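You operate a simulated robot arm through the tools that you are given. There is no shell and no other tool. Be economical: measure what you need, move in short steps, check, and stop when the job is done.

You run a simulated two-armed robot. Do the job below in one go: nothing can be reset, and whatever is moved stays where it is left.

Task
Start the chiller pump and bleed the air out of the mould circuit.
Fine: with the pump on, set the mould flow glass to 10 L; open the bleed knob till the bubble glass is clear, then shut it.

Only the result counts: the job must be done as asked and must still hold three seconds after the hand-in. Knocking over, shifting, dropping, spilling or breaking anything else fails it.

Robot
Two 7-joint arms with two-finger parallel grippers on one trunk, on a base that drives. Base frame: it is fixed to the floor where the robot stands at the start and does not move with it; the origin is under the middle of the robot, x ahead of it, y to its left, z up. Lengths are in m, angles in rad, forces in N, time in s.
The left shoulder is at the start at [0.07, 0.163, 1.195], the right one opposite. With the tool pointing down near the work surface each hand reaches from about 0.38 to 0.88 m from the robot's upright axis, wherever it stands, measured 20 degrees to its own side. Places, roughly: bleed knob [1.1, 0.2, 1]; blow pin valve [1.4, 1.2, 0.9]; bubble glass [1.1, 0.2, 0.9]; chiller pump switch [0.7, 0, 0.8]; chiller temperature dial [0.7, 0.2, 0.8]; head valve [1.5, 1.4, 0.9]; mould flow glass [1.5, 1, 1]; mould valve [1.3, 1.1, 0.9]; oil cooler valve [1.3, 0.9, 0.9]. Payload 3.43 kg a hand.
The TCP of each hand is the grasp point between the finger pads, 0.034 m short of the fingertips. In the tool frame z runs along the fingers and y along their closing line. Largest opening 0.128 m; finger width 0.024, thickness 0.012; the body of the gripper, 0.048 by 0.13 m, starts 0.096 m behind the TCP.
Orientation is that of the tool frame in the base frame, as a unit quaternion [w, x, y, z]. With the fingers straight down and closing along the base's y, the tool's x points along the base's -x, its y along +y and its z along -z.

Tools
- The arms move only by the tool play_rows. It takes "left_series", "right_series" or both (then of equal length, played together; a hand with none holds still); each is a list of rows, each a list of 3 entries, a list of its own where there are three numbers: the shift along the base's x, y, z in m, then the turn, a rotation vector about the base's x, y, z in rad, then the closure, from 0 (fully open) to 1 (shut). In form: [[[tx, ty, tz], [wx, wy, wz], hand], ...]. A call has 1 to 10 rows; each row shifts and turns the commanded pose from where the row before left it. Rows are played at 5 a second. More than 0.05 m and 0.15 rad between two rows, or a gripper value outside its range, and nothing of the call is played. A pose out of reach is approached as far as the arm can. The call stops where the force on the tool passes 90 N (or 10 N more than at its start, if that is more) or the arm is blocked; 0.2 s more then pass. The fingers move at their own pace (about 0.153 m/s each) and stop on an object; they squeeze with about 25 N. The grip force told is the motor's: it shows also when the fingers shut on nothing. Time passes only in rows, and 0.2 s behind the last, so rows that do not move let the fingers close. It gives the time, the measured TCP pose, the force on the tool (base axes), the opening and the grip force at its end, in the units of the frame above (readings bear some noise), with the torque about the TCP (base axes, N m) and any sound that the robot's microphone picked up.
- Cameras (640 x 400 px; columns grow to the right, rows downward): "scene" is now at [0.1379, 0.0114, 1.433]; the picture's right is [0.12, -0.99, 0.00], its down [-0.47, -0.05, -0.88] and it looks along [0.88, 0.10, -0.47] (base axes); focal length 264 px, centre (320, 200). "left" rides on the left gripper at [0.076, 0.011, -0.16] in its tool frame; the picture's right is [-0.15, 0.99, 0.00], its down [-0.88, -0.13, -0.46] and it looks along [-0.45, -0.07, 0.89] (tool axes); focal length 234 px, centre (320, 200). "right" rides on the right gripper at [0.076, -0.011, -0.16] in its tool frame; the picture's right is [0.15, 0.99, 0.00], its down [-0.88, 0.13, -0.46] and it looks along [-0.45, 0.07, 0.89] (tool axes); focal length 234 px, centre (320, 200).
- grab_frame(camera): a new picture of that camera. It takes no simulated time.
- move_column(by): slides the trunk up (or, below 0, down) by that many m; the arms and the scene camera ride with it, the base frame stays. It gives what a move gives, with no picture.
- roll_base(legs): drives the robot by 1 to 6 legs, each [ahead, left, turn to the left] in m, m and rad, along the robot's own axes; the way and the turn of a leg run together, so that a leg with both is an arc; at most 1.5 m and 3.142 rad a leg. The arms and the cameras ride along, it lands a little off, and it stops where it bumps. It gives what a move gives.
- aim_head(pan, tilt): turns the head with the scene camera to pan (to the left, within 1.501 rad either way) and tilt (down, from -0.506 to 1.204), counted from straight ahead of the robot. It gives what a move gives.
- measure_at(camera, pixels): for up to 12 pixels [column, row] of the newest picture of that camera ("zoom" is the newest enlarged one), the place [x, y, z] in the base frame of the surface seen there, good to about 0.002 m. It takes no simulated time.
- enlarge(camera, box): a new picture of the part [left, top, right, bottom] of that camera's present view, enlarged. It takes no simulated time.
- job_done(): hands the job in; it is judged then, once.

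Go step by step. Measure first, check grasps and placings, and put right what went wrong. The budget is 80 turns and 78 pictures, counting those below and the enlarged ones. Unless the task says otherwise, let go and move clear before handing in, and close with one line.

The tools are called by a JSON object that holds its "method" and its "body". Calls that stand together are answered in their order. play_rows: Moves the arms, as the interface text tells. Its arguments: {"type":"object","properties":{"left_series":{"type":"array"},"right_series":{"type":"array"}},"required":[]} The other tools are called the same way: move_column (by) slides the trunk up or down; roll_base (legs) drives the base; aim_head (pan, tilt) turns the head that bears the scene camera; grab_frame (camera) takes a picture; measure_at (camera, pixels) gives the place of the surface under pixels of a picture; enlarge (camera, box) takes an enlarged picture of a part of a camera's view; job_done () hands the job in.

At the start:

```text
t: 0.0
left_eef_pos: [0.4559, 0.2524, 1.226]
left_tcp_rot: [0.0, 0.0, 1.0, 0.0]
left_ft_force: [0.2, 0.7, 0.5]
left_ft_torque: [-0.02, 0.01, 0.01]
left_width: 0.1278
left_finger_force: 0.0
right_eef_pos: [0.4301, -0.0965, 1.3138]
right_tcp_rot: [0.0, 0.001, 1.0, 0.0]
right_ft_force: [-0.4, -0.1, 0.4]
right_ft_torque: [0.01, 0.0, 0.04]
right_width: 0.128
right_finger_force: 0.0
trunk travel left (down, up): [-0.675, 0.265]
robot x, y, heading: [0.0026, 0.0007, -0.002]
head pan, tilt: [0.117, 0.487]
```

scene: 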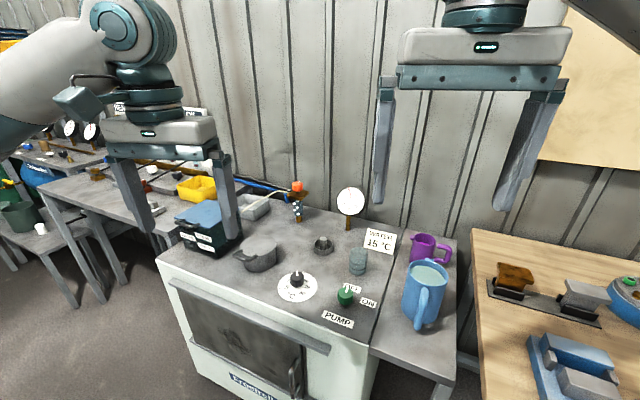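
right: 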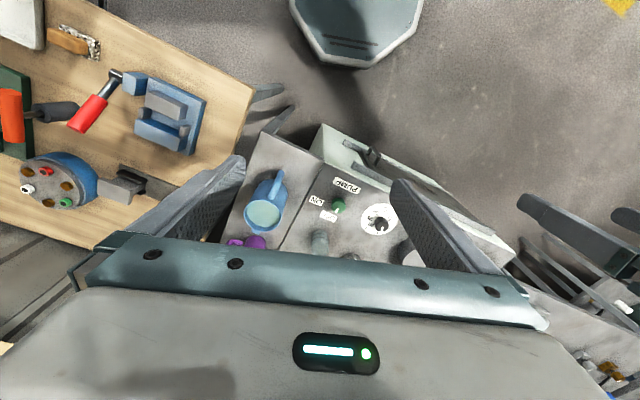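
left: 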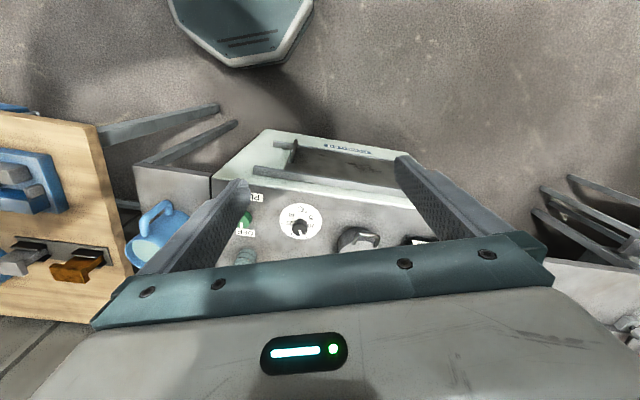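

The scene shows the pump switch near pixel (345,296), the dial at (297,285) and the red bleed knob near (297,187). I'll look closer at both and at the far valves.

{"method": "enlarge", "body": {"camera": "scene", "box": [260, 220, 420, 340]}}

{"method": "enlarge", "body": {"camera": "scene", "box": [240, 160, 380, 250]}}

{"method": "measure_at", "body": {"camera": "scene", "pixels": [[345, 288], [345, 298], [297, 187], [297, 208], [325, 243], [358, 262], [260, 250], [350, 200], [335, 318], [353, 288], [368, 302]]}}

{"method": "enlarge", "body": {"camera": "scene", "box": [0, 100, 220, 240]}}

```text
3.33 times, centred on (340, 280) of scene
```

zoom: 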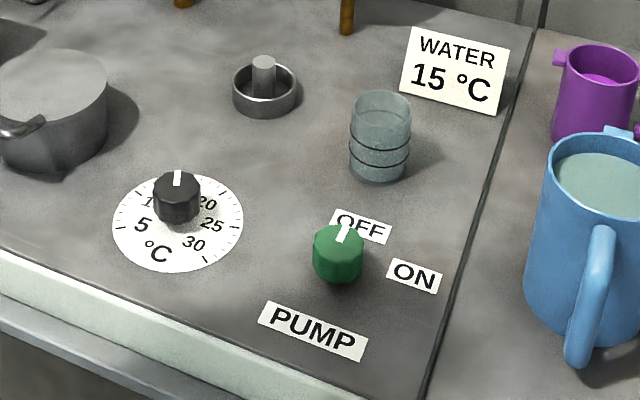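

```text
4.44 times, centred on (310, 205) of scene
```

zoom: 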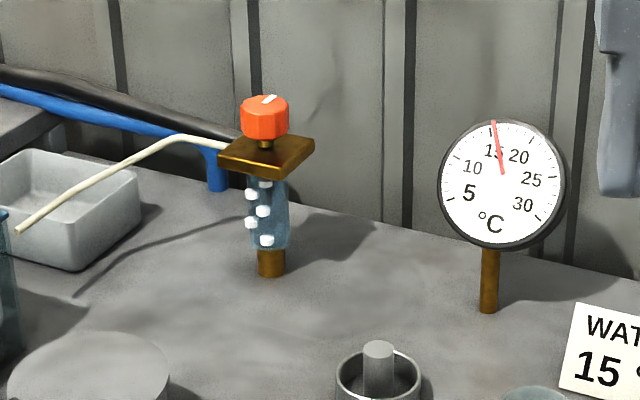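

```text
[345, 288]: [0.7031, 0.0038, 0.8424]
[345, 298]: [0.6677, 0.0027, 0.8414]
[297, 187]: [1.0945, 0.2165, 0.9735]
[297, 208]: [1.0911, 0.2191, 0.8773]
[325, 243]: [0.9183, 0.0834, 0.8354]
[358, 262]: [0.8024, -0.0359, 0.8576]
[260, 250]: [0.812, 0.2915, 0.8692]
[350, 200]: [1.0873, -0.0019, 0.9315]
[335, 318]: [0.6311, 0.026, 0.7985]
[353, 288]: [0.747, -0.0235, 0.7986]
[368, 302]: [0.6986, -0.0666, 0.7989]
```

```text
2.86 times, centred on (110, 170) of scene
```

zoom: 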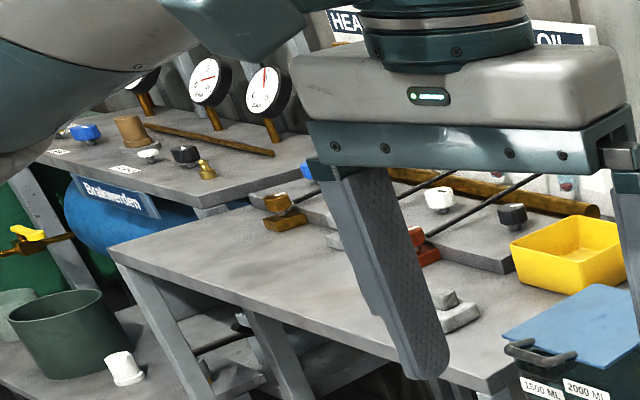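

The pump knob is a faceted knob near (0.68, 0.0), its mark pointing at OFF; ON lies clockwise of it. I'll enlarge it and get its outline.

{"method": "enlarge", "body": {"camera": "scene", "box": [325, 275, 365, 315]}}

```text
10.00 times, centred on (345, 295) of scene
```

zoom: 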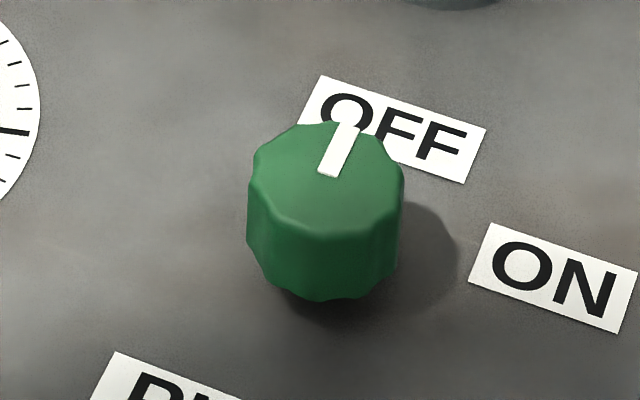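

{"method": "measure_at", "body": {"camera": "zoom", "pixels": [[328, 175], [352, 126], [256, 165], [402, 188], [322, 232], [335, 124], [322, 180], [550, 278], [410, 135], [320, 295], [380, 285]]}}

```text
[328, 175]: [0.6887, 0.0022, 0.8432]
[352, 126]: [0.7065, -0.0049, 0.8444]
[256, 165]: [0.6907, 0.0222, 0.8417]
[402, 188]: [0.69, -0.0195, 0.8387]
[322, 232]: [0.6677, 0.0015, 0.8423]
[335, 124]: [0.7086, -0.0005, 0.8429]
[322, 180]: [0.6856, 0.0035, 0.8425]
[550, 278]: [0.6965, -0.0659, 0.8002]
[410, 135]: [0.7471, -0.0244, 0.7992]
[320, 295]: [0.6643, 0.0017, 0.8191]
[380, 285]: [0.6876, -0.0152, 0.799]
```

Knob centre ≈ (0.688, 0.0015), top z 0.843; the mark points at −21° and ON lies at −83°. I'll bring the right hand above it.

{"method": "play_rows", "body": {"right_series": [[[0.043, 0.0163, -0.018], [0, 0, 0], 0.4], [[0.043, 0.0163, -0.018], [0, 0, 0], 0.4], [[0.043, 0.0163, -0.018], [0, 0, 0], 0.4], [[0.043, 0.0163, -0.018], [0, 0, 0], 0.4], [[0.043, 0.0163, -0.018], [0, 0, 0], 0.4], [[0.043, 0.0163, -0.018], [0, 0, 0], 0.4], [[0, 0, -0.049], [0, 0, 0], 0.4], [[0, 0, -0.049], [0, 0, 0], 0.4], [[0, 0, -0.049], [0, 0, 0], 0.4], [[0, 0, -0.049], [0, 0, 0], 0.4]]}}

```text
t: 2.2
left_eef_pos: [0.4562, 0.2529, 1.2259]
left_tcp_rot: [-0.001, 0.001, 1.0, 0.0]
left_ft_force: [0.0, -0.7, 0.2]
left_ft_torque: [0.03, 0.0, -0.02]
left_width: 0.128
left_finger_force: 0.0
right_eef_pos: [0.6893, 0.0005, 1.009]
right_tcp_rot: [0.0, 0.0, 1.0, 0.0]
right_ft_force: [-0.4, -0.5, -1.9]
right_ft_torque: [-0.02, 0.02, 0.0]
right_width: 0.0769
right_finger_force: 0.0
trunk travel left (down, up): [-0.675, 0.265]
robot x, y, heading: [0.0014, 0.0003, 0.003]
head pan, tilt: [0.117, 0.487]
```

The hand is above the knob at (0.689, 0.0005, 1.009) with a 77 mm opening. I'll descend and close.

{"method": "play_rows", "body": {"right_series": [[[-0.001, 0.001, -0.045], [0, 0, 0], 0.4], [[0, 0, -0.045], [0, 0, 0], 0.4], [[0, 0, -0.045], [0, 0, 0], 0.4], [[0, 0, -0.037], [0, 0, 0], 0.4], [[0, 0, 0], [0, 0, 0], 0.4], [[0, 0, 0], [0, 0, 0], 0.8], [[0, 0, 0], [0, 0, 0], 0.8], [[0, 0, 0], [0, 0, 0], 0.8]]}}

{"method": "enlarge", "body": {"camera": "scene", "box": [280, 240, 400, 340]}}

```text
t: 4.0
left_eef_pos: [0.4561, 0.2537, 1.2267]
left_tcp_rot: [0.0, -0.001, 1.0, 0.0]
left_ft_force: [0.3, 0.2, 0.2]
left_ft_torque: [-0.01, -0.04, 0.01]
left_width: 0.1277
left_finger_force: 0.0
right_eef_pos: [0.6868, 0.0006, 0.837]
right_tcp_rot: [-0.001, 0.0, 1.0, 0.0]
right_ft_force: [-0.8, 1.0, -1.4]
right_ft_torque: [-0.04, -1.16, -0.12]
right_width: 0.043
right_finger_force: 45.3
trunk travel left (down, up): [-0.675, 0.265]
robot x, y, heading: [0.0, -0.0009, -0.002]
head pan, tilt: [0.117, 0.487]
```

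```text
4.00 times, centred on (340, 290) of scene
```

zoom: 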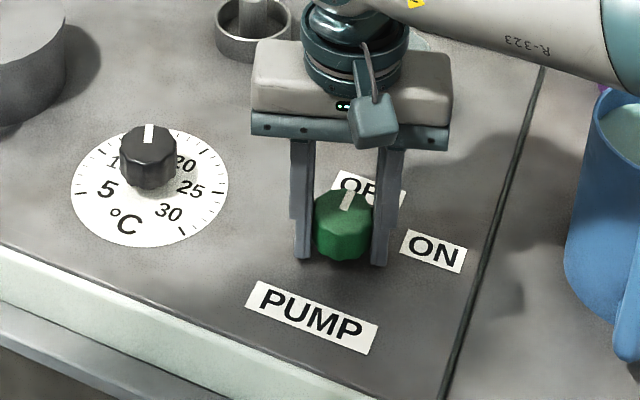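

The knob is gripped (43 mm, fingers either side). I'll turn clockwise by about 1.08 rad.

{"method": "play_rows", "body": {"right_series": [[[0, 0, 0], [0, 0, -0.14], 0.8], [[0, 0, 0], [0, 0, -0.14], 0.8], [[0, 0, 0], [0, 0, -0.14], 0.8], [[0, 0, 0], [0, 0, -0.14], 0.8], [[0, 0, 0], [0, 0, -0.14], 0.8], [[0, 0, 0], [0, 0, -0.14], 0.8], [[0, 0, 0], [0, 0, -0.14], 0.8], [[0, 0, 0], [0, 0, -0.12], 0.8], [[0, 0, 0], [0, 0, 0], 0.8]]}}

{"method": "enlarge", "body": {"camera": "scene", "box": [280, 240, 400, 340]}}

```text
t: 6.0
left_eef_pos: [0.4573, 0.2546, 1.2253]
left_tcp_rot: [-0.001, 0.0, 1.0, -0.001]
left_ft_force: [0.4, 0.2, -0.6]
left_ft_torque: [-0.01, 0.04, -0.04]
left_width: 0.1277
left_finger_force: 0.1
right_eef_pos: [0.6894, 0.0044, 0.8369]
right_tcp_rot: [0.0, 0.522, 0.853, 0.0]
right_ft_force: [11.9, 13.6, -6.0]
right_ft_torque: [-0.24, -0.22, 0.46]
right_width: 0.0425
right_finger_force: 45.5
trunk travel left (down, up): [-0.675, 0.265]
robot x, y, heading: [0.0006, -0.0004, 0.004]
head pan, tilt: [0.117, 0.487]
```

```text
4.00 times, centred on (340, 290) of scene
```

zoom: 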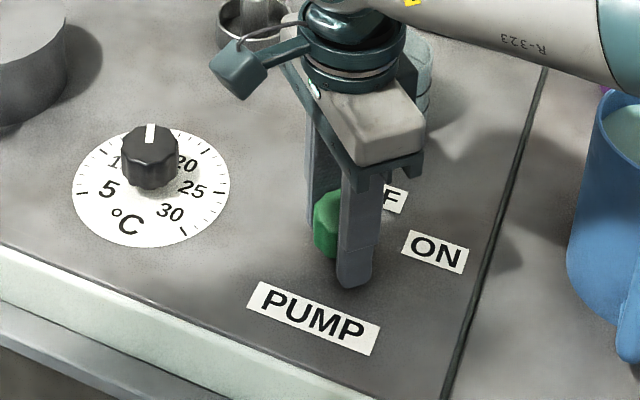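

The wrist turned 1.1 rad, with 0.46 N m at the end. I'll open, rise and check the mark.

{"method": "play_rows", "body": {"right_series": [[[0, 0, 0], [0, 0, 0], 0.4], [[0, 0, 0], [0, 0, 0], 0.4], [[0, 0, 0.04], [0, 0, 0], 0.4], [[0, 0, 0.045], [0, 0, 0], 0.4], [[0, 0, 0.045], [0, 0, 0], 0.4], [[0, 0, 0.045], [0, 0, 0.0], 0.4], [[0, 0, 0.045], [0, 0, 0.0], 0.4]]}}

{"method": "enlarge", "body": {"camera": "scene", "box": [280, 240, 400, 340]}}

```text
t: 7.6
left_eef_pos: [0.4548, 0.2528, 1.2264]
left_tcp_rot: [0.0, 0.0, 1.0, -0.001]
left_ft_force: [0.7, 0.0, -0.5]
left_ft_torque: [0.01, 0.04, 0.01]
left_width: 0.1282
left_finger_force: 0.0
right_eef_pos: [0.6901, 0.0024, 1.0561]
right_tcp_rot: [0.0, 0.522, 0.853, -0.001]
right_ft_force: [-0.3, -0.2, 0.0]
right_ft_torque: [0.0, 0.01, -0.03]
right_width: 0.0768
right_finger_force: 0.0
trunk travel left (down, up): [-0.675, 0.265]
robot x, y, heading: [-0.0008, 0.0026, -0.0]
head pan, tilt: [0.117, 0.487]
```

```text
4.00 times, centred on (340, 290) of scene
```

zoom: 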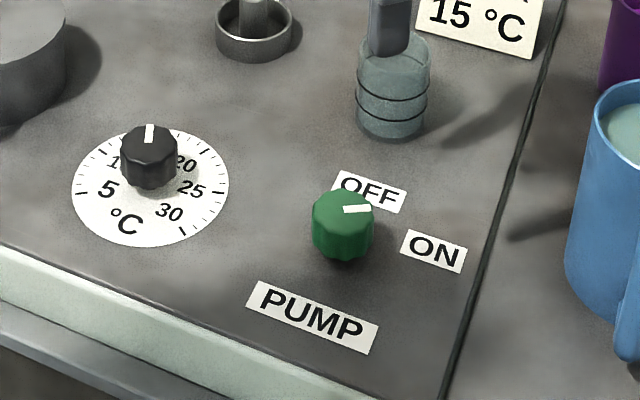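

The mark now points at about −80°, at ON. I'll pull the right hand back up and turn the head toward the manifold.

{"method": "play_rows", "body": {"right_series": [[[-0.025, -0.015, 0.035], [0, 0, 0.14], 0.4], [[-0.025, -0.015, 0.035], [0, 0, 0.14], 0.4], [[-0.025, -0.015, 0.035], [0, 0, 0.14], 0.4], [[-0.025, -0.015, 0.035], [0, 0, 0.14], 0.4], [[-0.03, -0.015, 0.03], [0, 0, 0.14], 0.4], [[-0.03, -0.015, 0.03], [0, 0, 0.14], 0.4], [[-0.03, -0.015, 0.03], [0, 0, 0.14], 0.4], [[-0.03, -0.015, 0.03], [0, 0, 0.12], 0.4]]}}

{"method": "aim_head", "body": {"pan": 0.9, "tilt": 0.45}}

{"method": "grab_frame", "body": {"camera": "scene"}}

```text
t: 9.4
left_eef_pos: [0.454, 0.2518, 1.2277]
left_tcp_rot: [0.0, -0.001, 1.0, 0.0]
left_ft_force: [0.0, -0.4, 0.0]
left_ft_torque: [0.01, -0.04, -0.03]
left_width: 0.1279
left_finger_force: 0.1
right_eef_pos: [0.4652, -0.1188, 1.3176]
right_tcp_rot: [0.001, -0.002, 1.0, -0.001]
right_ft_force: [-0.7, -0.2, -0.2]
right_ft_torque: [-0.02, 0.01, 0.01]
right_width: 0.0769
right_finger_force: 0.1
trunk travel left (down, up): [-0.675, 0.265]
robot x, y, heading: [-0.0017, -0.0006, 0.002]
head pan, tilt: [0.117, 0.487]
```

```text
t: 10.5
left_eef_pos: [0.4554, 0.252, 1.2262]
left_tcp_rot: [0.0, 0.0, 1.0, -0.001]
left_ft_force: [0.4, 0.1, 0.0]
left_ft_torque: [-0.02, 0.0, -0.03]
left_width: 0.1279
left_finger_force: 0.0
right_eef_pos: [0.4691, -0.1176, 1.3161]
right_tcp_rot: [0.0, 0.0, 1.0, 0.0]
right_ft_force: [-0.2, -0.3, -0.1]
right_ft_torque: [0.04, -0.01, -0.03]
right_width: 0.0769
right_finger_force: 0.0
trunk travel left (down, up): [-0.675, 0.265]
robot x, y, heading: [0.0033, 0.0015, -0.0]
head pan, tilt: [0.901, 0.45]
```

```text
67 pictures are left
```

scene: 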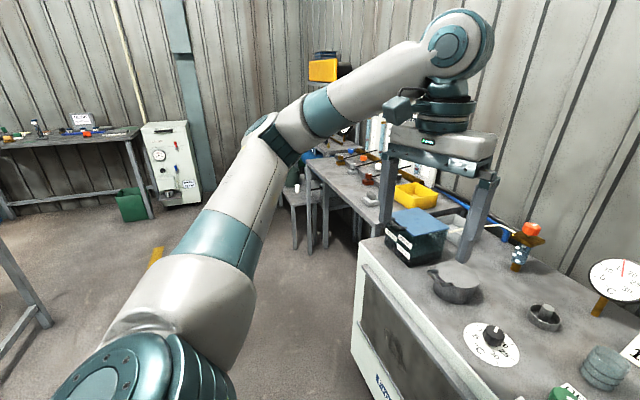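

The manifold bench is behind the left arm; the floor to the left is clear. I'll measure the bench edges.

{"method": "measure_at", "body": {"camera": "scene", "pixels": [[313, 165], [350, 206], [372, 215], [357, 245], [360, 270], [288, 190], [385, 232], [300, 240], [415, 195], [270, 230], [345, 165], [367, 180]]}}

```text
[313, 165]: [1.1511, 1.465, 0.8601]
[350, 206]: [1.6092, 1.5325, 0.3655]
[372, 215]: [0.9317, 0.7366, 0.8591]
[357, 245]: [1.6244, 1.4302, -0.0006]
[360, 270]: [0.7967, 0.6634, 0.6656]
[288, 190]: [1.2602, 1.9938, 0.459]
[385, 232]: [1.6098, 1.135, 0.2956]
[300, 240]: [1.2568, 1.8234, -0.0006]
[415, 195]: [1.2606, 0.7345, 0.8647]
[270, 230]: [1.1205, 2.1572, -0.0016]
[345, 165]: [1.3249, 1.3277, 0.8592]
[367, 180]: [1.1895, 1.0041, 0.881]
```

Bench top is z 0.859, with its front edge running (0.93, 0.74)–(1.15, 1.47), so it's turned about −0.3 rad. I'll check the floor to the left before driving.

{"method": "aim_head", "body": {"pan": 1.45, "tilt": 0.6}}

{"method": "grab_frame", "body": {"camera": "scene"}}

```text
t: 11.5
left_eef_pos: [0.4566, 0.252, 1.2269]
left_tcp_rot: [0.0, 0.0, 1.0, 0.0]
left_ft_force: [0.2, -0.6, 0.0]
left_ft_torque: [0.0, 0.03, 0.0]
left_width: 0.128
left_finger_force: 0.1
right_eef_pos: [0.4674, -0.1183, 1.3163]
right_tcp_rot: [0.0, -0.001, 1.0, 0.0]
right_ft_force: [0.2, 0.0, -0.2]
right_ft_torque: [0.0, 0.01, 0.0]
right_width: 0.0771
right_finger_force: 0.1
trunk travel left (down, up): [-0.675, 0.265]
robot x, y, heading: [0.0001, 0.0027, 0.003]
head pan, tilt: [1.45, 0.6]
```

```text
66 pictures are left
```

scene: 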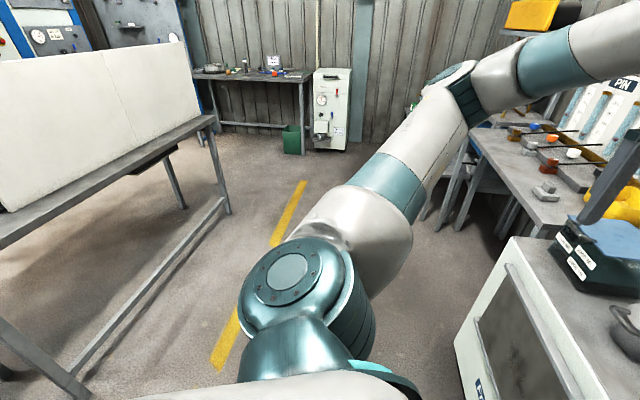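

{"method": "measure_at", "body": {"camera": "scene", "pixels": [[210, 118], [225, 212], [75, 372], [60, 398], [70, 380], [300, 185], [215, 365], [435, 215], [515, 245], [535, 230], [550, 222], [460, 345]]}}

```text
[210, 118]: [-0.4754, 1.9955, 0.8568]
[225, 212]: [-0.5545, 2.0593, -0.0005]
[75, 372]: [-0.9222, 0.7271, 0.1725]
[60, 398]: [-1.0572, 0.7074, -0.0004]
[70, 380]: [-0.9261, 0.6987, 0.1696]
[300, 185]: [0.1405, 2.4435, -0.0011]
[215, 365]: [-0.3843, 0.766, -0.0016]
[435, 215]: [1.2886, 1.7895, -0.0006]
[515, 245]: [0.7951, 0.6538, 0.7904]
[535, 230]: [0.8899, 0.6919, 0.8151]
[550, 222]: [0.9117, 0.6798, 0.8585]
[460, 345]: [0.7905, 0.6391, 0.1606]
```

The way is clear: the rack is at x < −0.45 and the chiller ends at y≈0.65. I'll drive left, then ahead while turning toward the bench.

{"method": "roll_base", "body": {"legs": [[0.0, 1.25, 0], [0.45, 0.07, -0.3]]}}

{"method": "aim_head", "body": {"pan": 0.0, "tilt": 0.5}}

{"method": "grab_frame", "body": {"camera": "scene"}}

```text
t: 20.1
left_eef_pos: [0.9538, 1.3595, 1.2271]
left_tcp_rot: [0.0, 0.144, 0.99, 0.0]
left_ft_force: [0.1, -1.3, -0.7]
left_ft_torque: [-0.02, 0.03, 0.03]
left_width: 0.1279
left_finger_force: 0.0
right_eef_pos: [0.8616, 1.0013, 1.3157]
right_tcp_rot: [0.0, 0.143, 0.99, 0.0]
right_ft_force: [0.7, 0.4, 0.0]
right_ft_torque: [0.03, -0.01, 0.02]
right_width: 0.0767
right_finger_force: 0.1
trunk travel left (down, up): [-0.675, 0.265]
robot x, y, heading: [0.4455, 1.246, -0.291]
head pan, tilt: [1.45, 0.6]
```

```text
t: 21.6
left_eef_pos: [0.9546, 1.3603, 1.2271]
left_tcp_rot: [0.0, 0.143, 0.99, 0.001]
left_ft_force: [-0.2, -0.1, -0.9]
left_ft_torque: [0.03, -0.01, -0.02]
left_width: 0.1282
left_finger_force: 0.0
right_eef_pos: [0.8609, 0.9997, 1.3165]
right_tcp_rot: [0.0, 0.143, 0.99, 0.0]
right_ft_force: [-1.1, -0.4, 0.2]
right_ft_torque: [-0.03, -0.02, 0.01]
right_width: 0.0769
right_finger_force: 0.1
trunk travel left (down, up): [-0.675, 0.265]
robot x, y, heading: [0.4446, 1.2464, -0.287]
head pan, tilt: [0.0, 0.499]
```

```text
65 pictures are left
```

scene: 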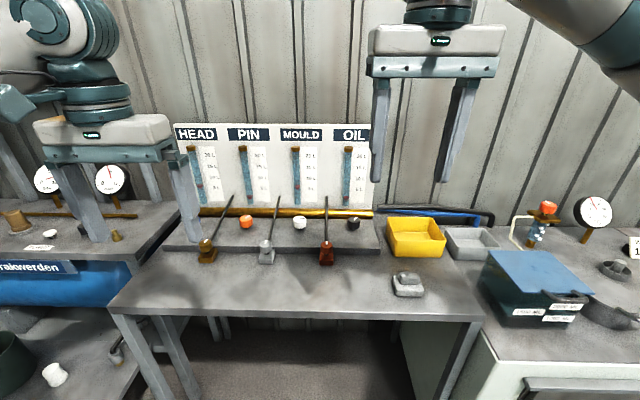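

{"method": "enlarge", "body": {"camera": "scene", "box": [160, 110, 400, 275]}}

{"method": "enlarge", "body": {"camera": "scene", "box": [265, 115, 345, 215]}}

{"method": "enlarge", "body": {"camera": "scene", "box": [490, 180, 590, 260]}}

```text
2.42 times, centred on (280, 192) of scene
```

zoom: 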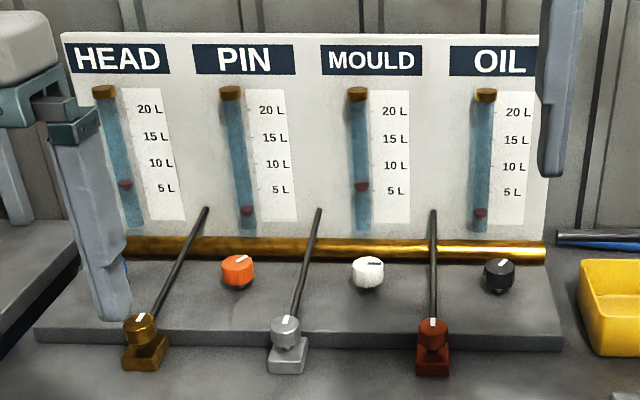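

```text
4.00 times, centred on (305, 165) of scene
```

zoom: 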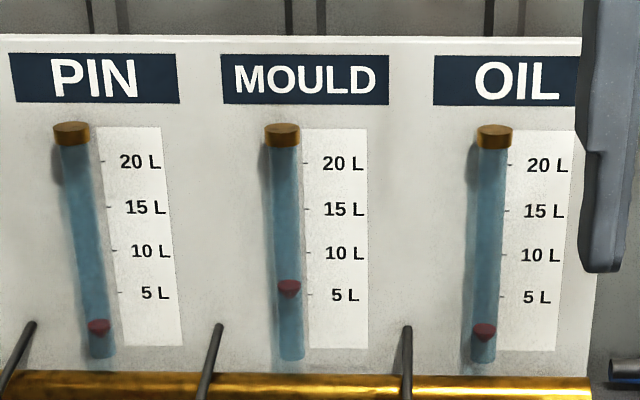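

```text
5.00 times, centred on (540, 220) of scene
```

zoom: 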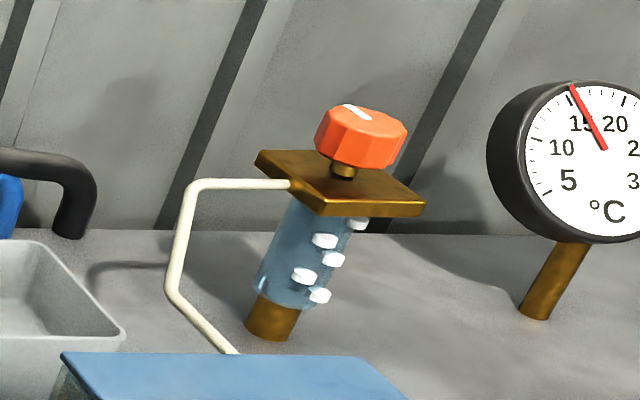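

The mould glass reads ~5.5 L, so flow is on. There are back knobs (blue/orange/white/black) and front knobs with rods; I'll measure them and look closer.

{"method": "measure_at", "body": {"camera": "scene", "pixels": [[247, 221], [299, 221], [353, 223], [207, 245], [266, 246], [326, 246], [236, 197], [278, 197], [326, 197], [295, 185], [348, 180], [243, 180]]}}

{"method": "enlarge", "body": {"camera": "scene", "box": [180, 190, 280, 275]}}

{"method": "enlarge", "body": {"camera": "scene", "box": [280, 190, 380, 275]}}

```text
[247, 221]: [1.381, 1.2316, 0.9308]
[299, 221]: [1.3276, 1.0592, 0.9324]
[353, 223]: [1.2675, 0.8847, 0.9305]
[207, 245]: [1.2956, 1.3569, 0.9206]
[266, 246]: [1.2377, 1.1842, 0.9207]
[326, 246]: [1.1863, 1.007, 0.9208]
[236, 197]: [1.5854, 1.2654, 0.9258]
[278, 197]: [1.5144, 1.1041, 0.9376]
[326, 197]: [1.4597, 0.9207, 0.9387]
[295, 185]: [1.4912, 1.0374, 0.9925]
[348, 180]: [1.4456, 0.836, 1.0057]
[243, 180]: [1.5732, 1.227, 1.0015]
```

```text
4.71 times, centred on (230, 232) of scene
```

zoom: 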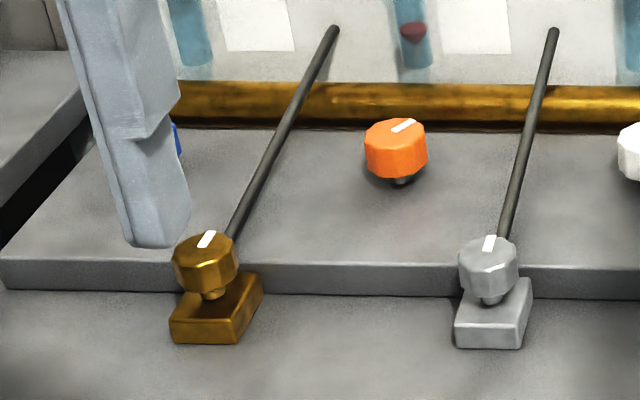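

```text
4.71 times, centred on (330, 232) of scene
```

zoom: 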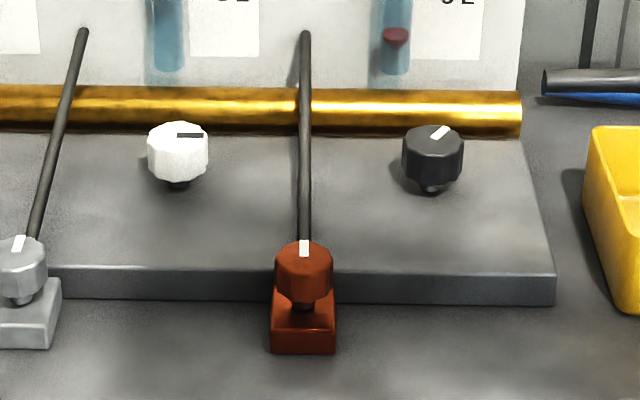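

The mould valve (listed ~[1.3, 1.1]) is the white knob at ≈(1.33, 1.06); its mark points right. It is 0.90 m away, so I'll drive ahead 0.2 m.

{"method": "roll_base", "body": {"legs": [[0.2, 0, 0]]}}

{"method": "grab_frame", "body": {"camera": "scene"}}

{"method": "grab_frame", "body": {"camera": "right"}}

```text
t: 23.2
left_eef_pos: [1.1458, 1.3025, 1.2273]
left_tcp_rot: [-0.001, 0.143, 0.99, -0.001]
left_ft_force: [-0.4, 0.1, 0.6]
left_ft_torque: [-0.02, -0.01, -0.03]
left_width: 0.1279
left_finger_force: 0.1
right_eef_pos: [1.0517, 0.9434, 1.318]
right_tcp_rot: [0.001, 0.144, 0.99, 0.0]
right_ft_force: [-0.2, -0.2, 0.3]
right_ft_torque: [-0.02, -0.01, 0.03]
right_width: 0.0768
right_finger_force: 0.0
trunk travel left (down, up): [-0.675, 0.265]
robot x, y, heading: [0.6377, 1.1889, -0.285]
head pan, tilt: [0.0, 0.499]
```

```text
59 pictures are left
```

scene: 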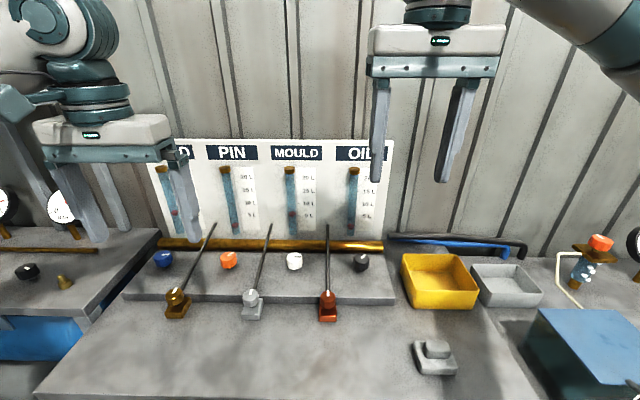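

```text
58 pictures are left
```

right: 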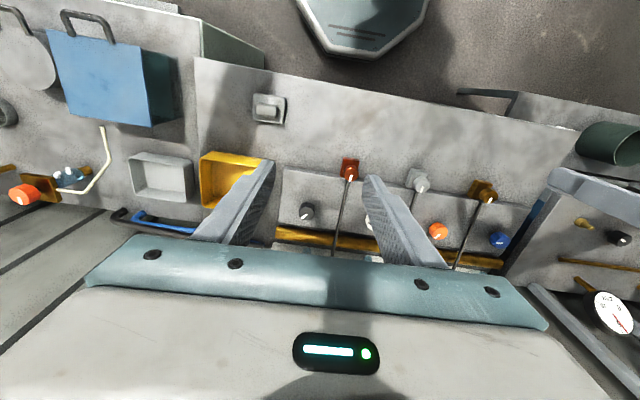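

The scene now shows the white knob at (294,261). I'll enlarge for its centre and the glass.

{"method": "enlarge", "body": {"camera": "scene", "box": [264, 240, 324, 280]}}

{"method": "enlarge", "body": {"camera": "scene", "box": [260, 140, 350, 245]}}

```text
10.00 times, centred on (294, 260) of scene
```

zoom: 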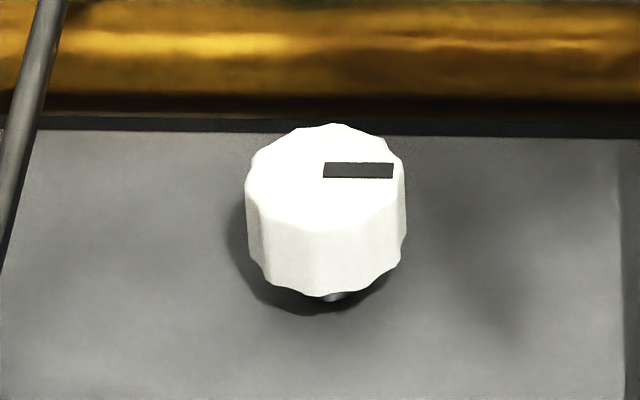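

```text
3.81 times, centred on (305, 192) of scene
```

zoom: 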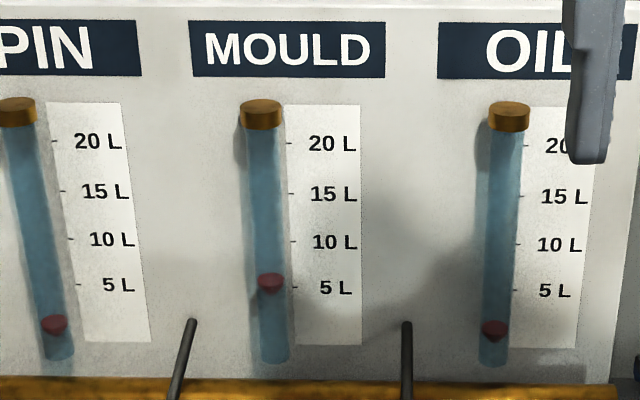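

{"method": "measure_at", "body": {"camera": "scene", "pixels": [[287.2, 257.5], [301.6, 257.5], [295, 253.2], [294.5, 262.5], [294.5, 257], [294.5, 268.5], [280, 262], [300.5, 257], [295.5, 257]]}}

```text
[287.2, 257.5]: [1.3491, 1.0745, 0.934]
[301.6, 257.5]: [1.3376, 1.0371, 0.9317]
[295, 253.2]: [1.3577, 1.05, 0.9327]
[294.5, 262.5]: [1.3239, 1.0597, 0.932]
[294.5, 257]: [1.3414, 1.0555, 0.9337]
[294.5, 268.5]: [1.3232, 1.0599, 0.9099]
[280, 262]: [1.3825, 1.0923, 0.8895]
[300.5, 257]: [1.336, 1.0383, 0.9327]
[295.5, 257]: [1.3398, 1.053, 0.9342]
```

White knob centre ≈ (1.342, 1.0555), top 0.933, plate 0.889. I'll bring the left hand above it.

{"method": "play_rows", "body": {"left_series": [[[0.028, -0.0353, -0.01], [0, 0, 0], 0.4], [[0.028, -0.0353, -0.01], [0, 0, 0], 0.4], [[0.028, -0.0353, -0.01], [0, 0, 0], 0.4], [[0.028, -0.0353, -0.01], [0, 0, 0], 0.4], [[0.028, -0.0353, -0.01], [0, 0, 0], 0.4], [[0.028, -0.0353, -0.01], [0, 0, 0], 0.4], [[0.028, -0.0353, -0.01], [0, 0, 0], 0.4], [[0, 0, -0.045], [0, 0, 0], 0.4], [[0, 0, -0.045], [0, 0, 0], 0.4], [[0, 0, -0.038], [0, 0, 0], 0.4]]}}

{"method": "grab_frame", "body": {"camera": "scene"}}

```text
t: 25.4
left_eef_pos: [1.3432, 1.0537, 1.0288]
left_tcp_rot: [-0.001, 0.144, 0.99, 0.0]
left_ft_force: [0.1, 0.0, 0.5]
left_ft_torque: [0.02, -0.01, 0.01]
left_width: 0.0768
left_finger_force: 0.1
right_eef_pos: [1.0526, 0.9423, 1.3165]
right_tcp_rot: [0.001, 0.143, 0.99, 0.001]
right_ft_force: [0.3, -1.1, 0.1]
right_ft_torque: [0.04, 0.01, -0.06]
right_width: 0.0769
right_finger_force: 0.1
trunk travel left (down, up): [-0.675, 0.265]
robot x, y, heading: [0.6369, 1.1929, -0.292]
head pan, tilt: [0.0, 0.499]
```

```text
55 pictures are left
```

scene: 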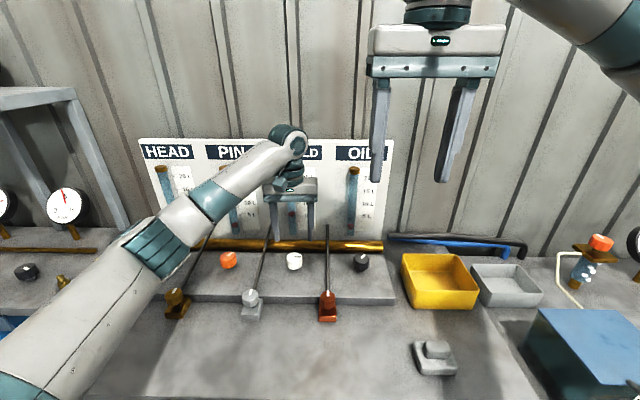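

The hand is centred over the knob, straddling it. I'll descend to z≈0.929, grip and take a look.

{"method": "play_rows", "body": {"left_series": [[[-0.001, 0.001, -0.045], [0, 0, 0], 0.4], [[0, 0, -0.04], [0, 0, 0], 0.4], [[0, 0, -0.016], [0, 0, 0], 0.4], [[0, 0, 0], [0, 0, 0], 0.4], [[0, 0, 0], [0, 0, 0], 0.8], [[0, 0, 0], [0, 0, 0], 0.8], [[0, 0, 0], [0, 0, 0], 0.8]]}}

{"method": "enlarge", "body": {"camera": "scene", "box": [240, 140, 360, 290]}}

```text
t: 27.1
left_eef_pos: [1.3412, 1.056, 0.927]
left_tcp_rot: [0.0, 0.143, 0.99, 0.0]
left_ft_force: [2.1, 6.9, -0.9]
left_ft_torque: [0.42, -0.26, 0.07]
left_width: 0.0435
left_finger_force: 45.2
right_eef_pos: [1.0531, 0.946, 1.3169]
right_tcp_rot: [0.0, 0.144, 0.99, -0.001]
right_ft_force: [-0.2, -0.1, 0.2]
right_ft_torque: [0.0, -0.01, 0.0]
right_width: 0.0766
right_finger_force: 0.0
trunk travel left (down, up): [-0.675, 0.265]
robot x, y, heading: [0.638, 1.1895, -0.296]
head pan, tilt: [0.0, 0.499]
```

```text
2.67 times, centred on (300, 215) of scene
```

zoom: 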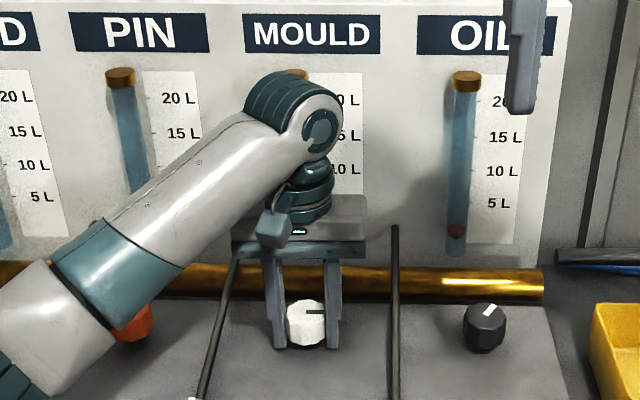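

The knob is gripped (43 mm) but the arm hides the mould glass. I'll turn clockwise by 0.4 as a test, then release and move aside to read.

{"method": "play_rows", "body": {"left_series": [[[0, 0, 0], [0, 0, -0.13], 0.8], [[0, 0, 0], [0, 0, -0.13], 0.8], [[0, 0, 0], [0, 0, -0.14], 0.8], [[0, 0, 0], [0, 0, 0], 0.8], [[0, 0, 0], [0, 0, 0], 0.4], [[0, 0, 0], [0, 0, 0], 0.4], [[0, 0, 0.045], [0, 0, 0], 0.4], [[0, 0, 0.045], [0, 0, 0], 0.4], [[0, 0, 0.03], [0, 0, 0.0], 0.4]]}}

{"method": "play_rows", "body": {"left_series": [[[0.0139, 0.047, 0], [0, 0, 0], 0.4], [[0.0139, 0.047, 0], [0, 0, 0], 0.4], [[0.0139, 0.047, 0], [0, 0, 0], 0.4], [[0, 0, 0], [0, 0, 0], 0.4]]}}

{"method": "enlarge", "body": {"camera": "scene", "box": [240, 140, 360, 290]}}

```text
t: 29.1
left_eef_pos: [1.3387, 1.0572, 1.0478]
left_tcp_rot: [0.0, 0.337, 0.942, 0.0]
left_ft_force: [0.0, -0.1, -0.2]
left_ft_torque: [0.01, 0.01, 0.01]
left_width: 0.0769
left_finger_force: 0.0
right_eef_pos: [1.0519, 0.9442, 1.3168]
right_tcp_rot: [0.0, 0.143, 0.99, 0.002]
right_ft_force: [0.3, -0.5, 0.0]
right_ft_torque: [0.03, -0.02, 0.0]
right_width: 0.0768
right_finger_force: 0.0
trunk travel left (down, up): [-0.675, 0.265]
robot x, y, heading: [0.6385, 1.1878, -0.29]
head pan, tilt: [0.0, 0.499]
```

```text
t: 30.1
left_eef_pos: [1.382, 1.1964, 1.047]
left_tcp_rot: [0.0, 0.338, 0.941, 0.0]
left_ft_force: [-0.6, -0.1, 0.0]
left_ft_torque: [-0.01, -0.02, 0.02]
left_width: 0.0769
left_finger_force: 0.1
right_eef_pos: [1.0525, 0.9421, 1.3175]
right_tcp_rot: [0.0, 0.144, 0.99, 0.001]
right_ft_force: [0.2, 0.7, 1.2]
right_ft_torque: [0.03, 0.0, -0.02]
right_width: 0.0767
right_finger_force: 0.1
trunk travel left (down, up): [-0.675, 0.265]
robot x, y, heading: [0.6352, 1.1892, -0.284]
head pan, tilt: [0.0, 0.499]
```

```text
2.67 times, centred on (300, 215) of scene
```

zoom: 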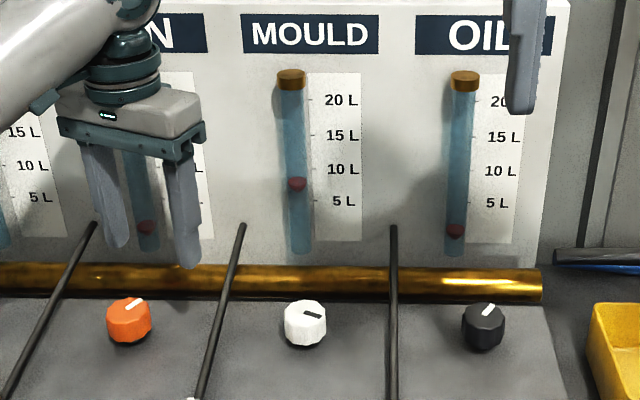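

Clockwise raises the flow. I'll zoom the glass for an exact reading.

{"method": "enlarge", "body": {"camera": "scene", "box": [280, 160, 325, 240]}}

{"method": "enlarge", "body": {"camera": "scene", "box": [264, 240, 324, 280]}}

```text
5.00 times, centred on (302, 200) of scene
```

zoom: 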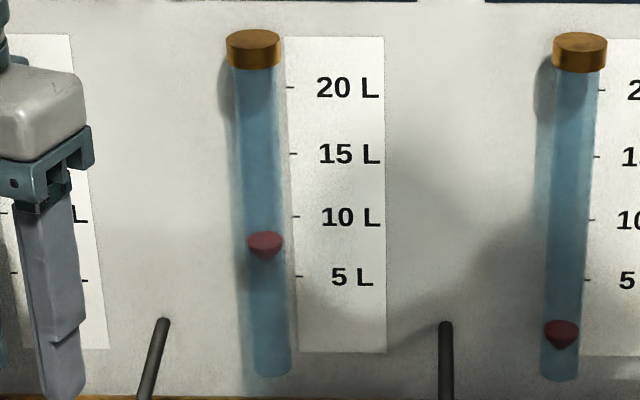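

```text
10.00 times, centred on (294, 260) of scene
```

zoom: 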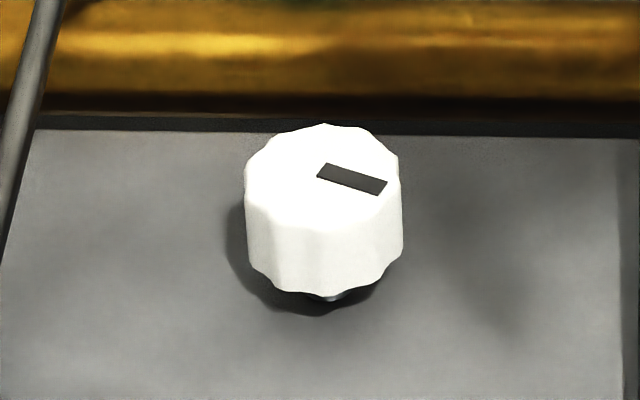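

{"method": "measure_at", "body": {"camera": "scene", "pixels": [[291.2, 206.8], [291.2, 208], [291.2, 210], [301.3, 203.2], [301.3, 215.2], [300.5, 190.7], [299.8, 177.7], [291, 204]]}}

{"method": "enlarge", "body": {"camera": "scene", "box": [284, 195, 308, 220]}}

```text
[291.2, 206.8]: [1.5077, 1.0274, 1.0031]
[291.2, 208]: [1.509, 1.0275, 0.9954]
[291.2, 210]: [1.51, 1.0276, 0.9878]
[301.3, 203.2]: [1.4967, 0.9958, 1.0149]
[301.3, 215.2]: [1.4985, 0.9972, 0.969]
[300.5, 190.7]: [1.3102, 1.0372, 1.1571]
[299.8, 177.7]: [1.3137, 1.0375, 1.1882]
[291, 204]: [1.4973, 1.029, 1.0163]
```

```text
16.00 times, centred on (296, 208) of scene
```

zoom: 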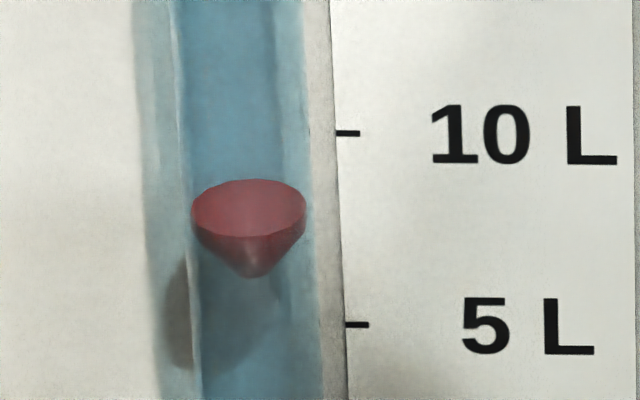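

measure_at on "scene" used an older frame; I'll measure on this zoom instead.

{"method": "measure_at", "body": {"camera": "zoom", "pixels": [[250, 184], [250, 205], [250, 230], [225, 210], [280, 210], [250, 250], [250, 272], [348, 132], [357, 324], [250, 120], [250, 340]]}}

```text
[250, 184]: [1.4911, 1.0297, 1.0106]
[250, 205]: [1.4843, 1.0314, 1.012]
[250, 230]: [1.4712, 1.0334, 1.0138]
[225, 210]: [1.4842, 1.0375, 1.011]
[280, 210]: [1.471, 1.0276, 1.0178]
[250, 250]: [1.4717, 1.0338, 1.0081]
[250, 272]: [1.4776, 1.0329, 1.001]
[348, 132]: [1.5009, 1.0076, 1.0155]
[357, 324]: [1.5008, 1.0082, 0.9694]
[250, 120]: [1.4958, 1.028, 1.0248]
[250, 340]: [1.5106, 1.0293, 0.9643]
```

Float top is z≈1.012 and its tip ≈1.000, with the 10 L tick at 1.0155 and 5 L at 0.9694, so the reading depends on which part of the float counts. To calibrate, I'll close the mould valve fully and see where the float sits at zero. First I'll regrip, pre-turned clockwise.

{"method": "play_rows", "body": {"left_series": [[[-0.0135, -0.047, 0], [0, 0, -0.1], 0.4], [[-0.0135, -0.047, 0], [0, 0, -0.1], 0.4], [[-0.0135, -0.0469, 0], [0, 0, -0.15], 0.4], [[0, 0, -0.04], [0, 0, -0.15], 0.4], [[0, 0, -0.045], [0, 0, -0.1], 0.4], [[0, 0, -0.034], [0, 0, 0], 0.4], [[0, 0, 0], [0, 0, 0], 0.4], [[0, 0, 0], [0, 0, 0], 0.8], [[0, 0, 0], [0, 0, 0], 0.8], [[0, 0, 0], [0, 0, 0], 0.8]]}}

{"method": "play_rows", "body": {"left_series": [[[0, 0, 0], [0, 0, 0.13], 0.8], [[0, 0, 0], [0, 0, 0.13], 0.8], [[0, 0, 0], [0, 0, 0.13], 0.8], [[0, 0, 0], [0, 0, 0.13], 0.8], [[0, 0, 0], [0, 0, 0.13], 0.8], [[0, 0, 0], [0, 0, 0.13], 0.8], [[0, 0, 0], [0, 0, 0.13], 0.8], [[0, 0, 0], [0, 0, 0.13], 0.8], [[0, 0, 0], [0, 0, 0.13], 0.8], [[0, 0, 0], [0, 0, 0.13], 0.8]]}}

{"method": "play_rows", "body": {"left_series": [[[0, 0, 0], [0, 0, 0.13], 0.8], [[0, 0, 0], [0, 0, 0.13], 0.8], [[0, 0, 0], [0, 0, 0.13], 0.8], [[0, 0, 0], [0, 0, 0.13], 0.8], [[0, 0, 0], [0, 0, 0], 0.8]]}}

{"method": "enlarge", "body": {"camera": "scene", "box": [264, 160, 344, 290]}}

```text
t: 32.2
left_eef_pos: [1.3457, 1.0585, 0.9269]
left_tcp_rot: [0.0, 0.599, 0.801, 0.0]
left_ft_force: [27.8, 12.0, 9.9]
left_ft_torque: [0.54, 0.3, 0.07]
left_width: 0.0432
left_finger_force: 45.3
right_eef_pos: [1.0573, 0.9461, 1.3165]
right_tcp_rot: [-0.001, 0.144, 0.99, -0.001]
right_ft_force: [0.0, 1.1, 0.9]
right_ft_torque: [0.0, 0.02, 0.03]
right_width: 0.0771
right_finger_force: 0.0
trunk travel left (down, up): [-0.675, 0.265]
robot x, y, heading: [0.6369, 1.1884, -0.287]
head pan, tilt: [0.0, 0.499]
```

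```text
t: 34.5
left_eef_pos: [1.3422, 1.0551, 0.9273]
left_tcp_rot: [-0.001, -0.005, 1.0, -0.001]
left_ft_force: [0.7, -0.7, -9.1]
left_ft_torque: [-0.35, -0.21, 0.01]
left_width: 0.0422
left_finger_force: 44.9
right_eef_pos: [1.0535, 0.9427, 1.316]
right_tcp_rot: [0.0, 0.143, 0.99, 0.0]
right_ft_force: [-0.7, -0.5, 0.1]
right_ft_torque: [0.02, 0.04, -0.01]
right_width: 0.0768
right_finger_force: 0.0
trunk travel left (down, up): [-0.675, 0.265]
robot x, y, heading: [0.6389, 1.1894, -0.291]
head pan, tilt: [0.0, 0.499]
```

```text
t: 35.6
left_eef_pos: [1.3433, 1.0522, 0.9279]
left_tcp_rot: [0.0, -0.262, 0.965, 0.001]
left_ft_force: [-2.0, -18.8, -14.7]
left_ft_torque: [-0.31, -0.21, -1.31]
left_width: 0.0428
left_finger_force: 45.4
right_eef_pos: [1.0542, 0.9388, 1.3158]
right_tcp_rot: [-0.001, 0.144, 0.99, 0.002]
right_ft_force: [0.5, 1.1, 0.1]
right_ft_torque: [0.01, 0.04, -0.01]
right_width: 0.0768
right_finger_force: 0.1
trunk travel left (down, up): [-0.675, 0.265]
robot x, y, heading: [0.6335, 1.1856, -0.284]
head pan, tilt: [0.0, 0.499]
```

```text
3.08 times, centred on (304, 225) of scene
```

zoom: 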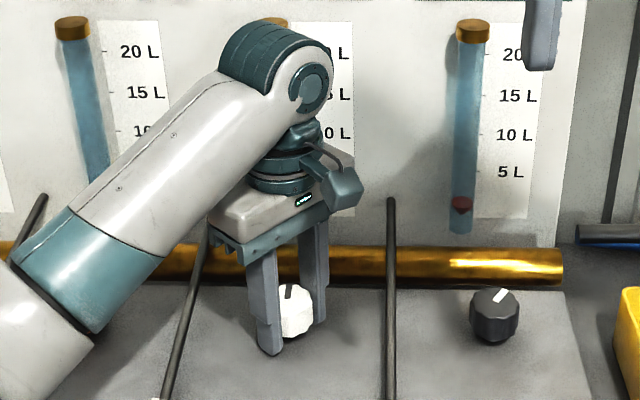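

The torque of −1.3 N m and the mark straight ahead suggest the closed stop. I'll release, move aside and read the float.

{"method": "play_rows", "body": {"left_series": [[[0, 0, 0], [0, 0, -0.06], 0.8], [[0, 0, 0], [0, 0, 0], 0.4], [[0, 0, 0], [0, 0, 0], 0.4], [[0, 0, 0.04], [0, 0, 0], 0.4], [[0, 0, 0.045], [0, 0, 0], 0.4], [[0, 0, 0.035], [0, 0, 0], 0.4], [[0.0139, 0.047, 0], [0, 0, 0], 0.4], [[0.0139, 0.047, 0], [0, 0, 0], 0.4], [[0.0139, 0.047, 0], [0, 0, 0], 0.4], [[0, 0, 0], [0, 0, 0], 0.4]]}}

{"method": "enlarge", "body": {"camera": "scene", "box": [274, 190, 324, 270]}}

```text
t: 37.9
left_eef_pos: [1.3838, 1.1984, 1.0473]
left_tcp_rot: [0.0, -0.233, 0.972, 0.0]
left_ft_force: [-0.5, -0.6, 0.2]
left_ft_torque: [0.0, -0.01, 0.03]
left_width: 0.0771
left_finger_force: 0.0
right_eef_pos: [1.0537, 0.9414, 1.3156]
right_tcp_rot: [0.001, 0.145, 0.989, 0.0]
right_ft_force: [0.8, 1.0, -0.4]
right_ft_torque: [0.02, -0.02, 0.02]
right_width: 0.0767
right_finger_force: 0.0
trunk travel left (down, up): [-0.675, 0.265]
robot x, y, heading: [0.6388, 1.1887, -0.29]
head pan, tilt: [0.0, 0.499]
```

```text
5.00 times, centred on (299, 230) of scene
```

zoom: 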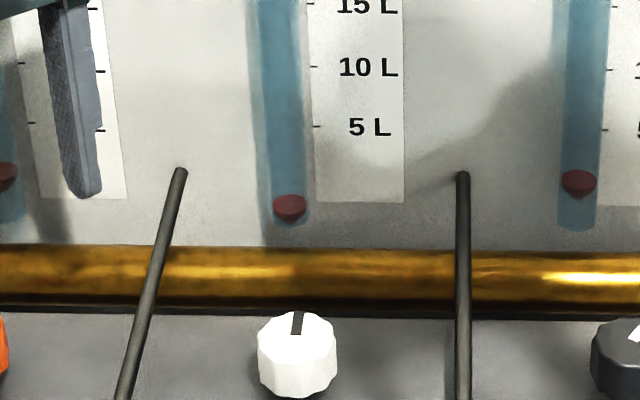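

Zero flow: I'll measure the float at rest.

{"method": "enlarge", "body": {"camera": "scene", "box": [284, 210, 308, 240]}}

{"method": "measure_at", "body": {"camera": "zoom", "pixels": [[320, 200]]}}

```text
13.33 times, centred on (296, 225) of scene
```

zoom: 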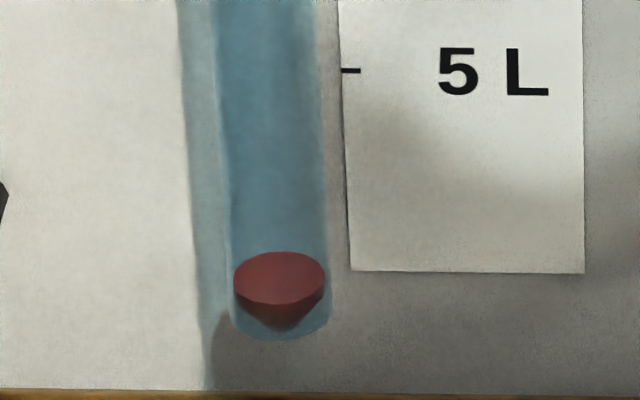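

```text
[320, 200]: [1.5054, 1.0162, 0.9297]
```

{"method": "measure_at", "body": {"camera": "zoom", "pixels": [[279, 258], [279, 275], [279, 295], [279, 301], [255, 280], [305, 280], [279, 312], [279, 325], [279, 336], [355, 71], [345, 268]]}}

```text
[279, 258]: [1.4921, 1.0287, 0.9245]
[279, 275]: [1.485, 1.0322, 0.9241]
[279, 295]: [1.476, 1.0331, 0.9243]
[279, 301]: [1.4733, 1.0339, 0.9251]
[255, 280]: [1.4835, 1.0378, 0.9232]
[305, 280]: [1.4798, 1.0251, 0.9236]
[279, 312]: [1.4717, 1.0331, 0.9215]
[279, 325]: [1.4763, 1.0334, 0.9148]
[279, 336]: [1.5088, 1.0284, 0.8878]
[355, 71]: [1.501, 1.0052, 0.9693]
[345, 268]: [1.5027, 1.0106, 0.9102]
```

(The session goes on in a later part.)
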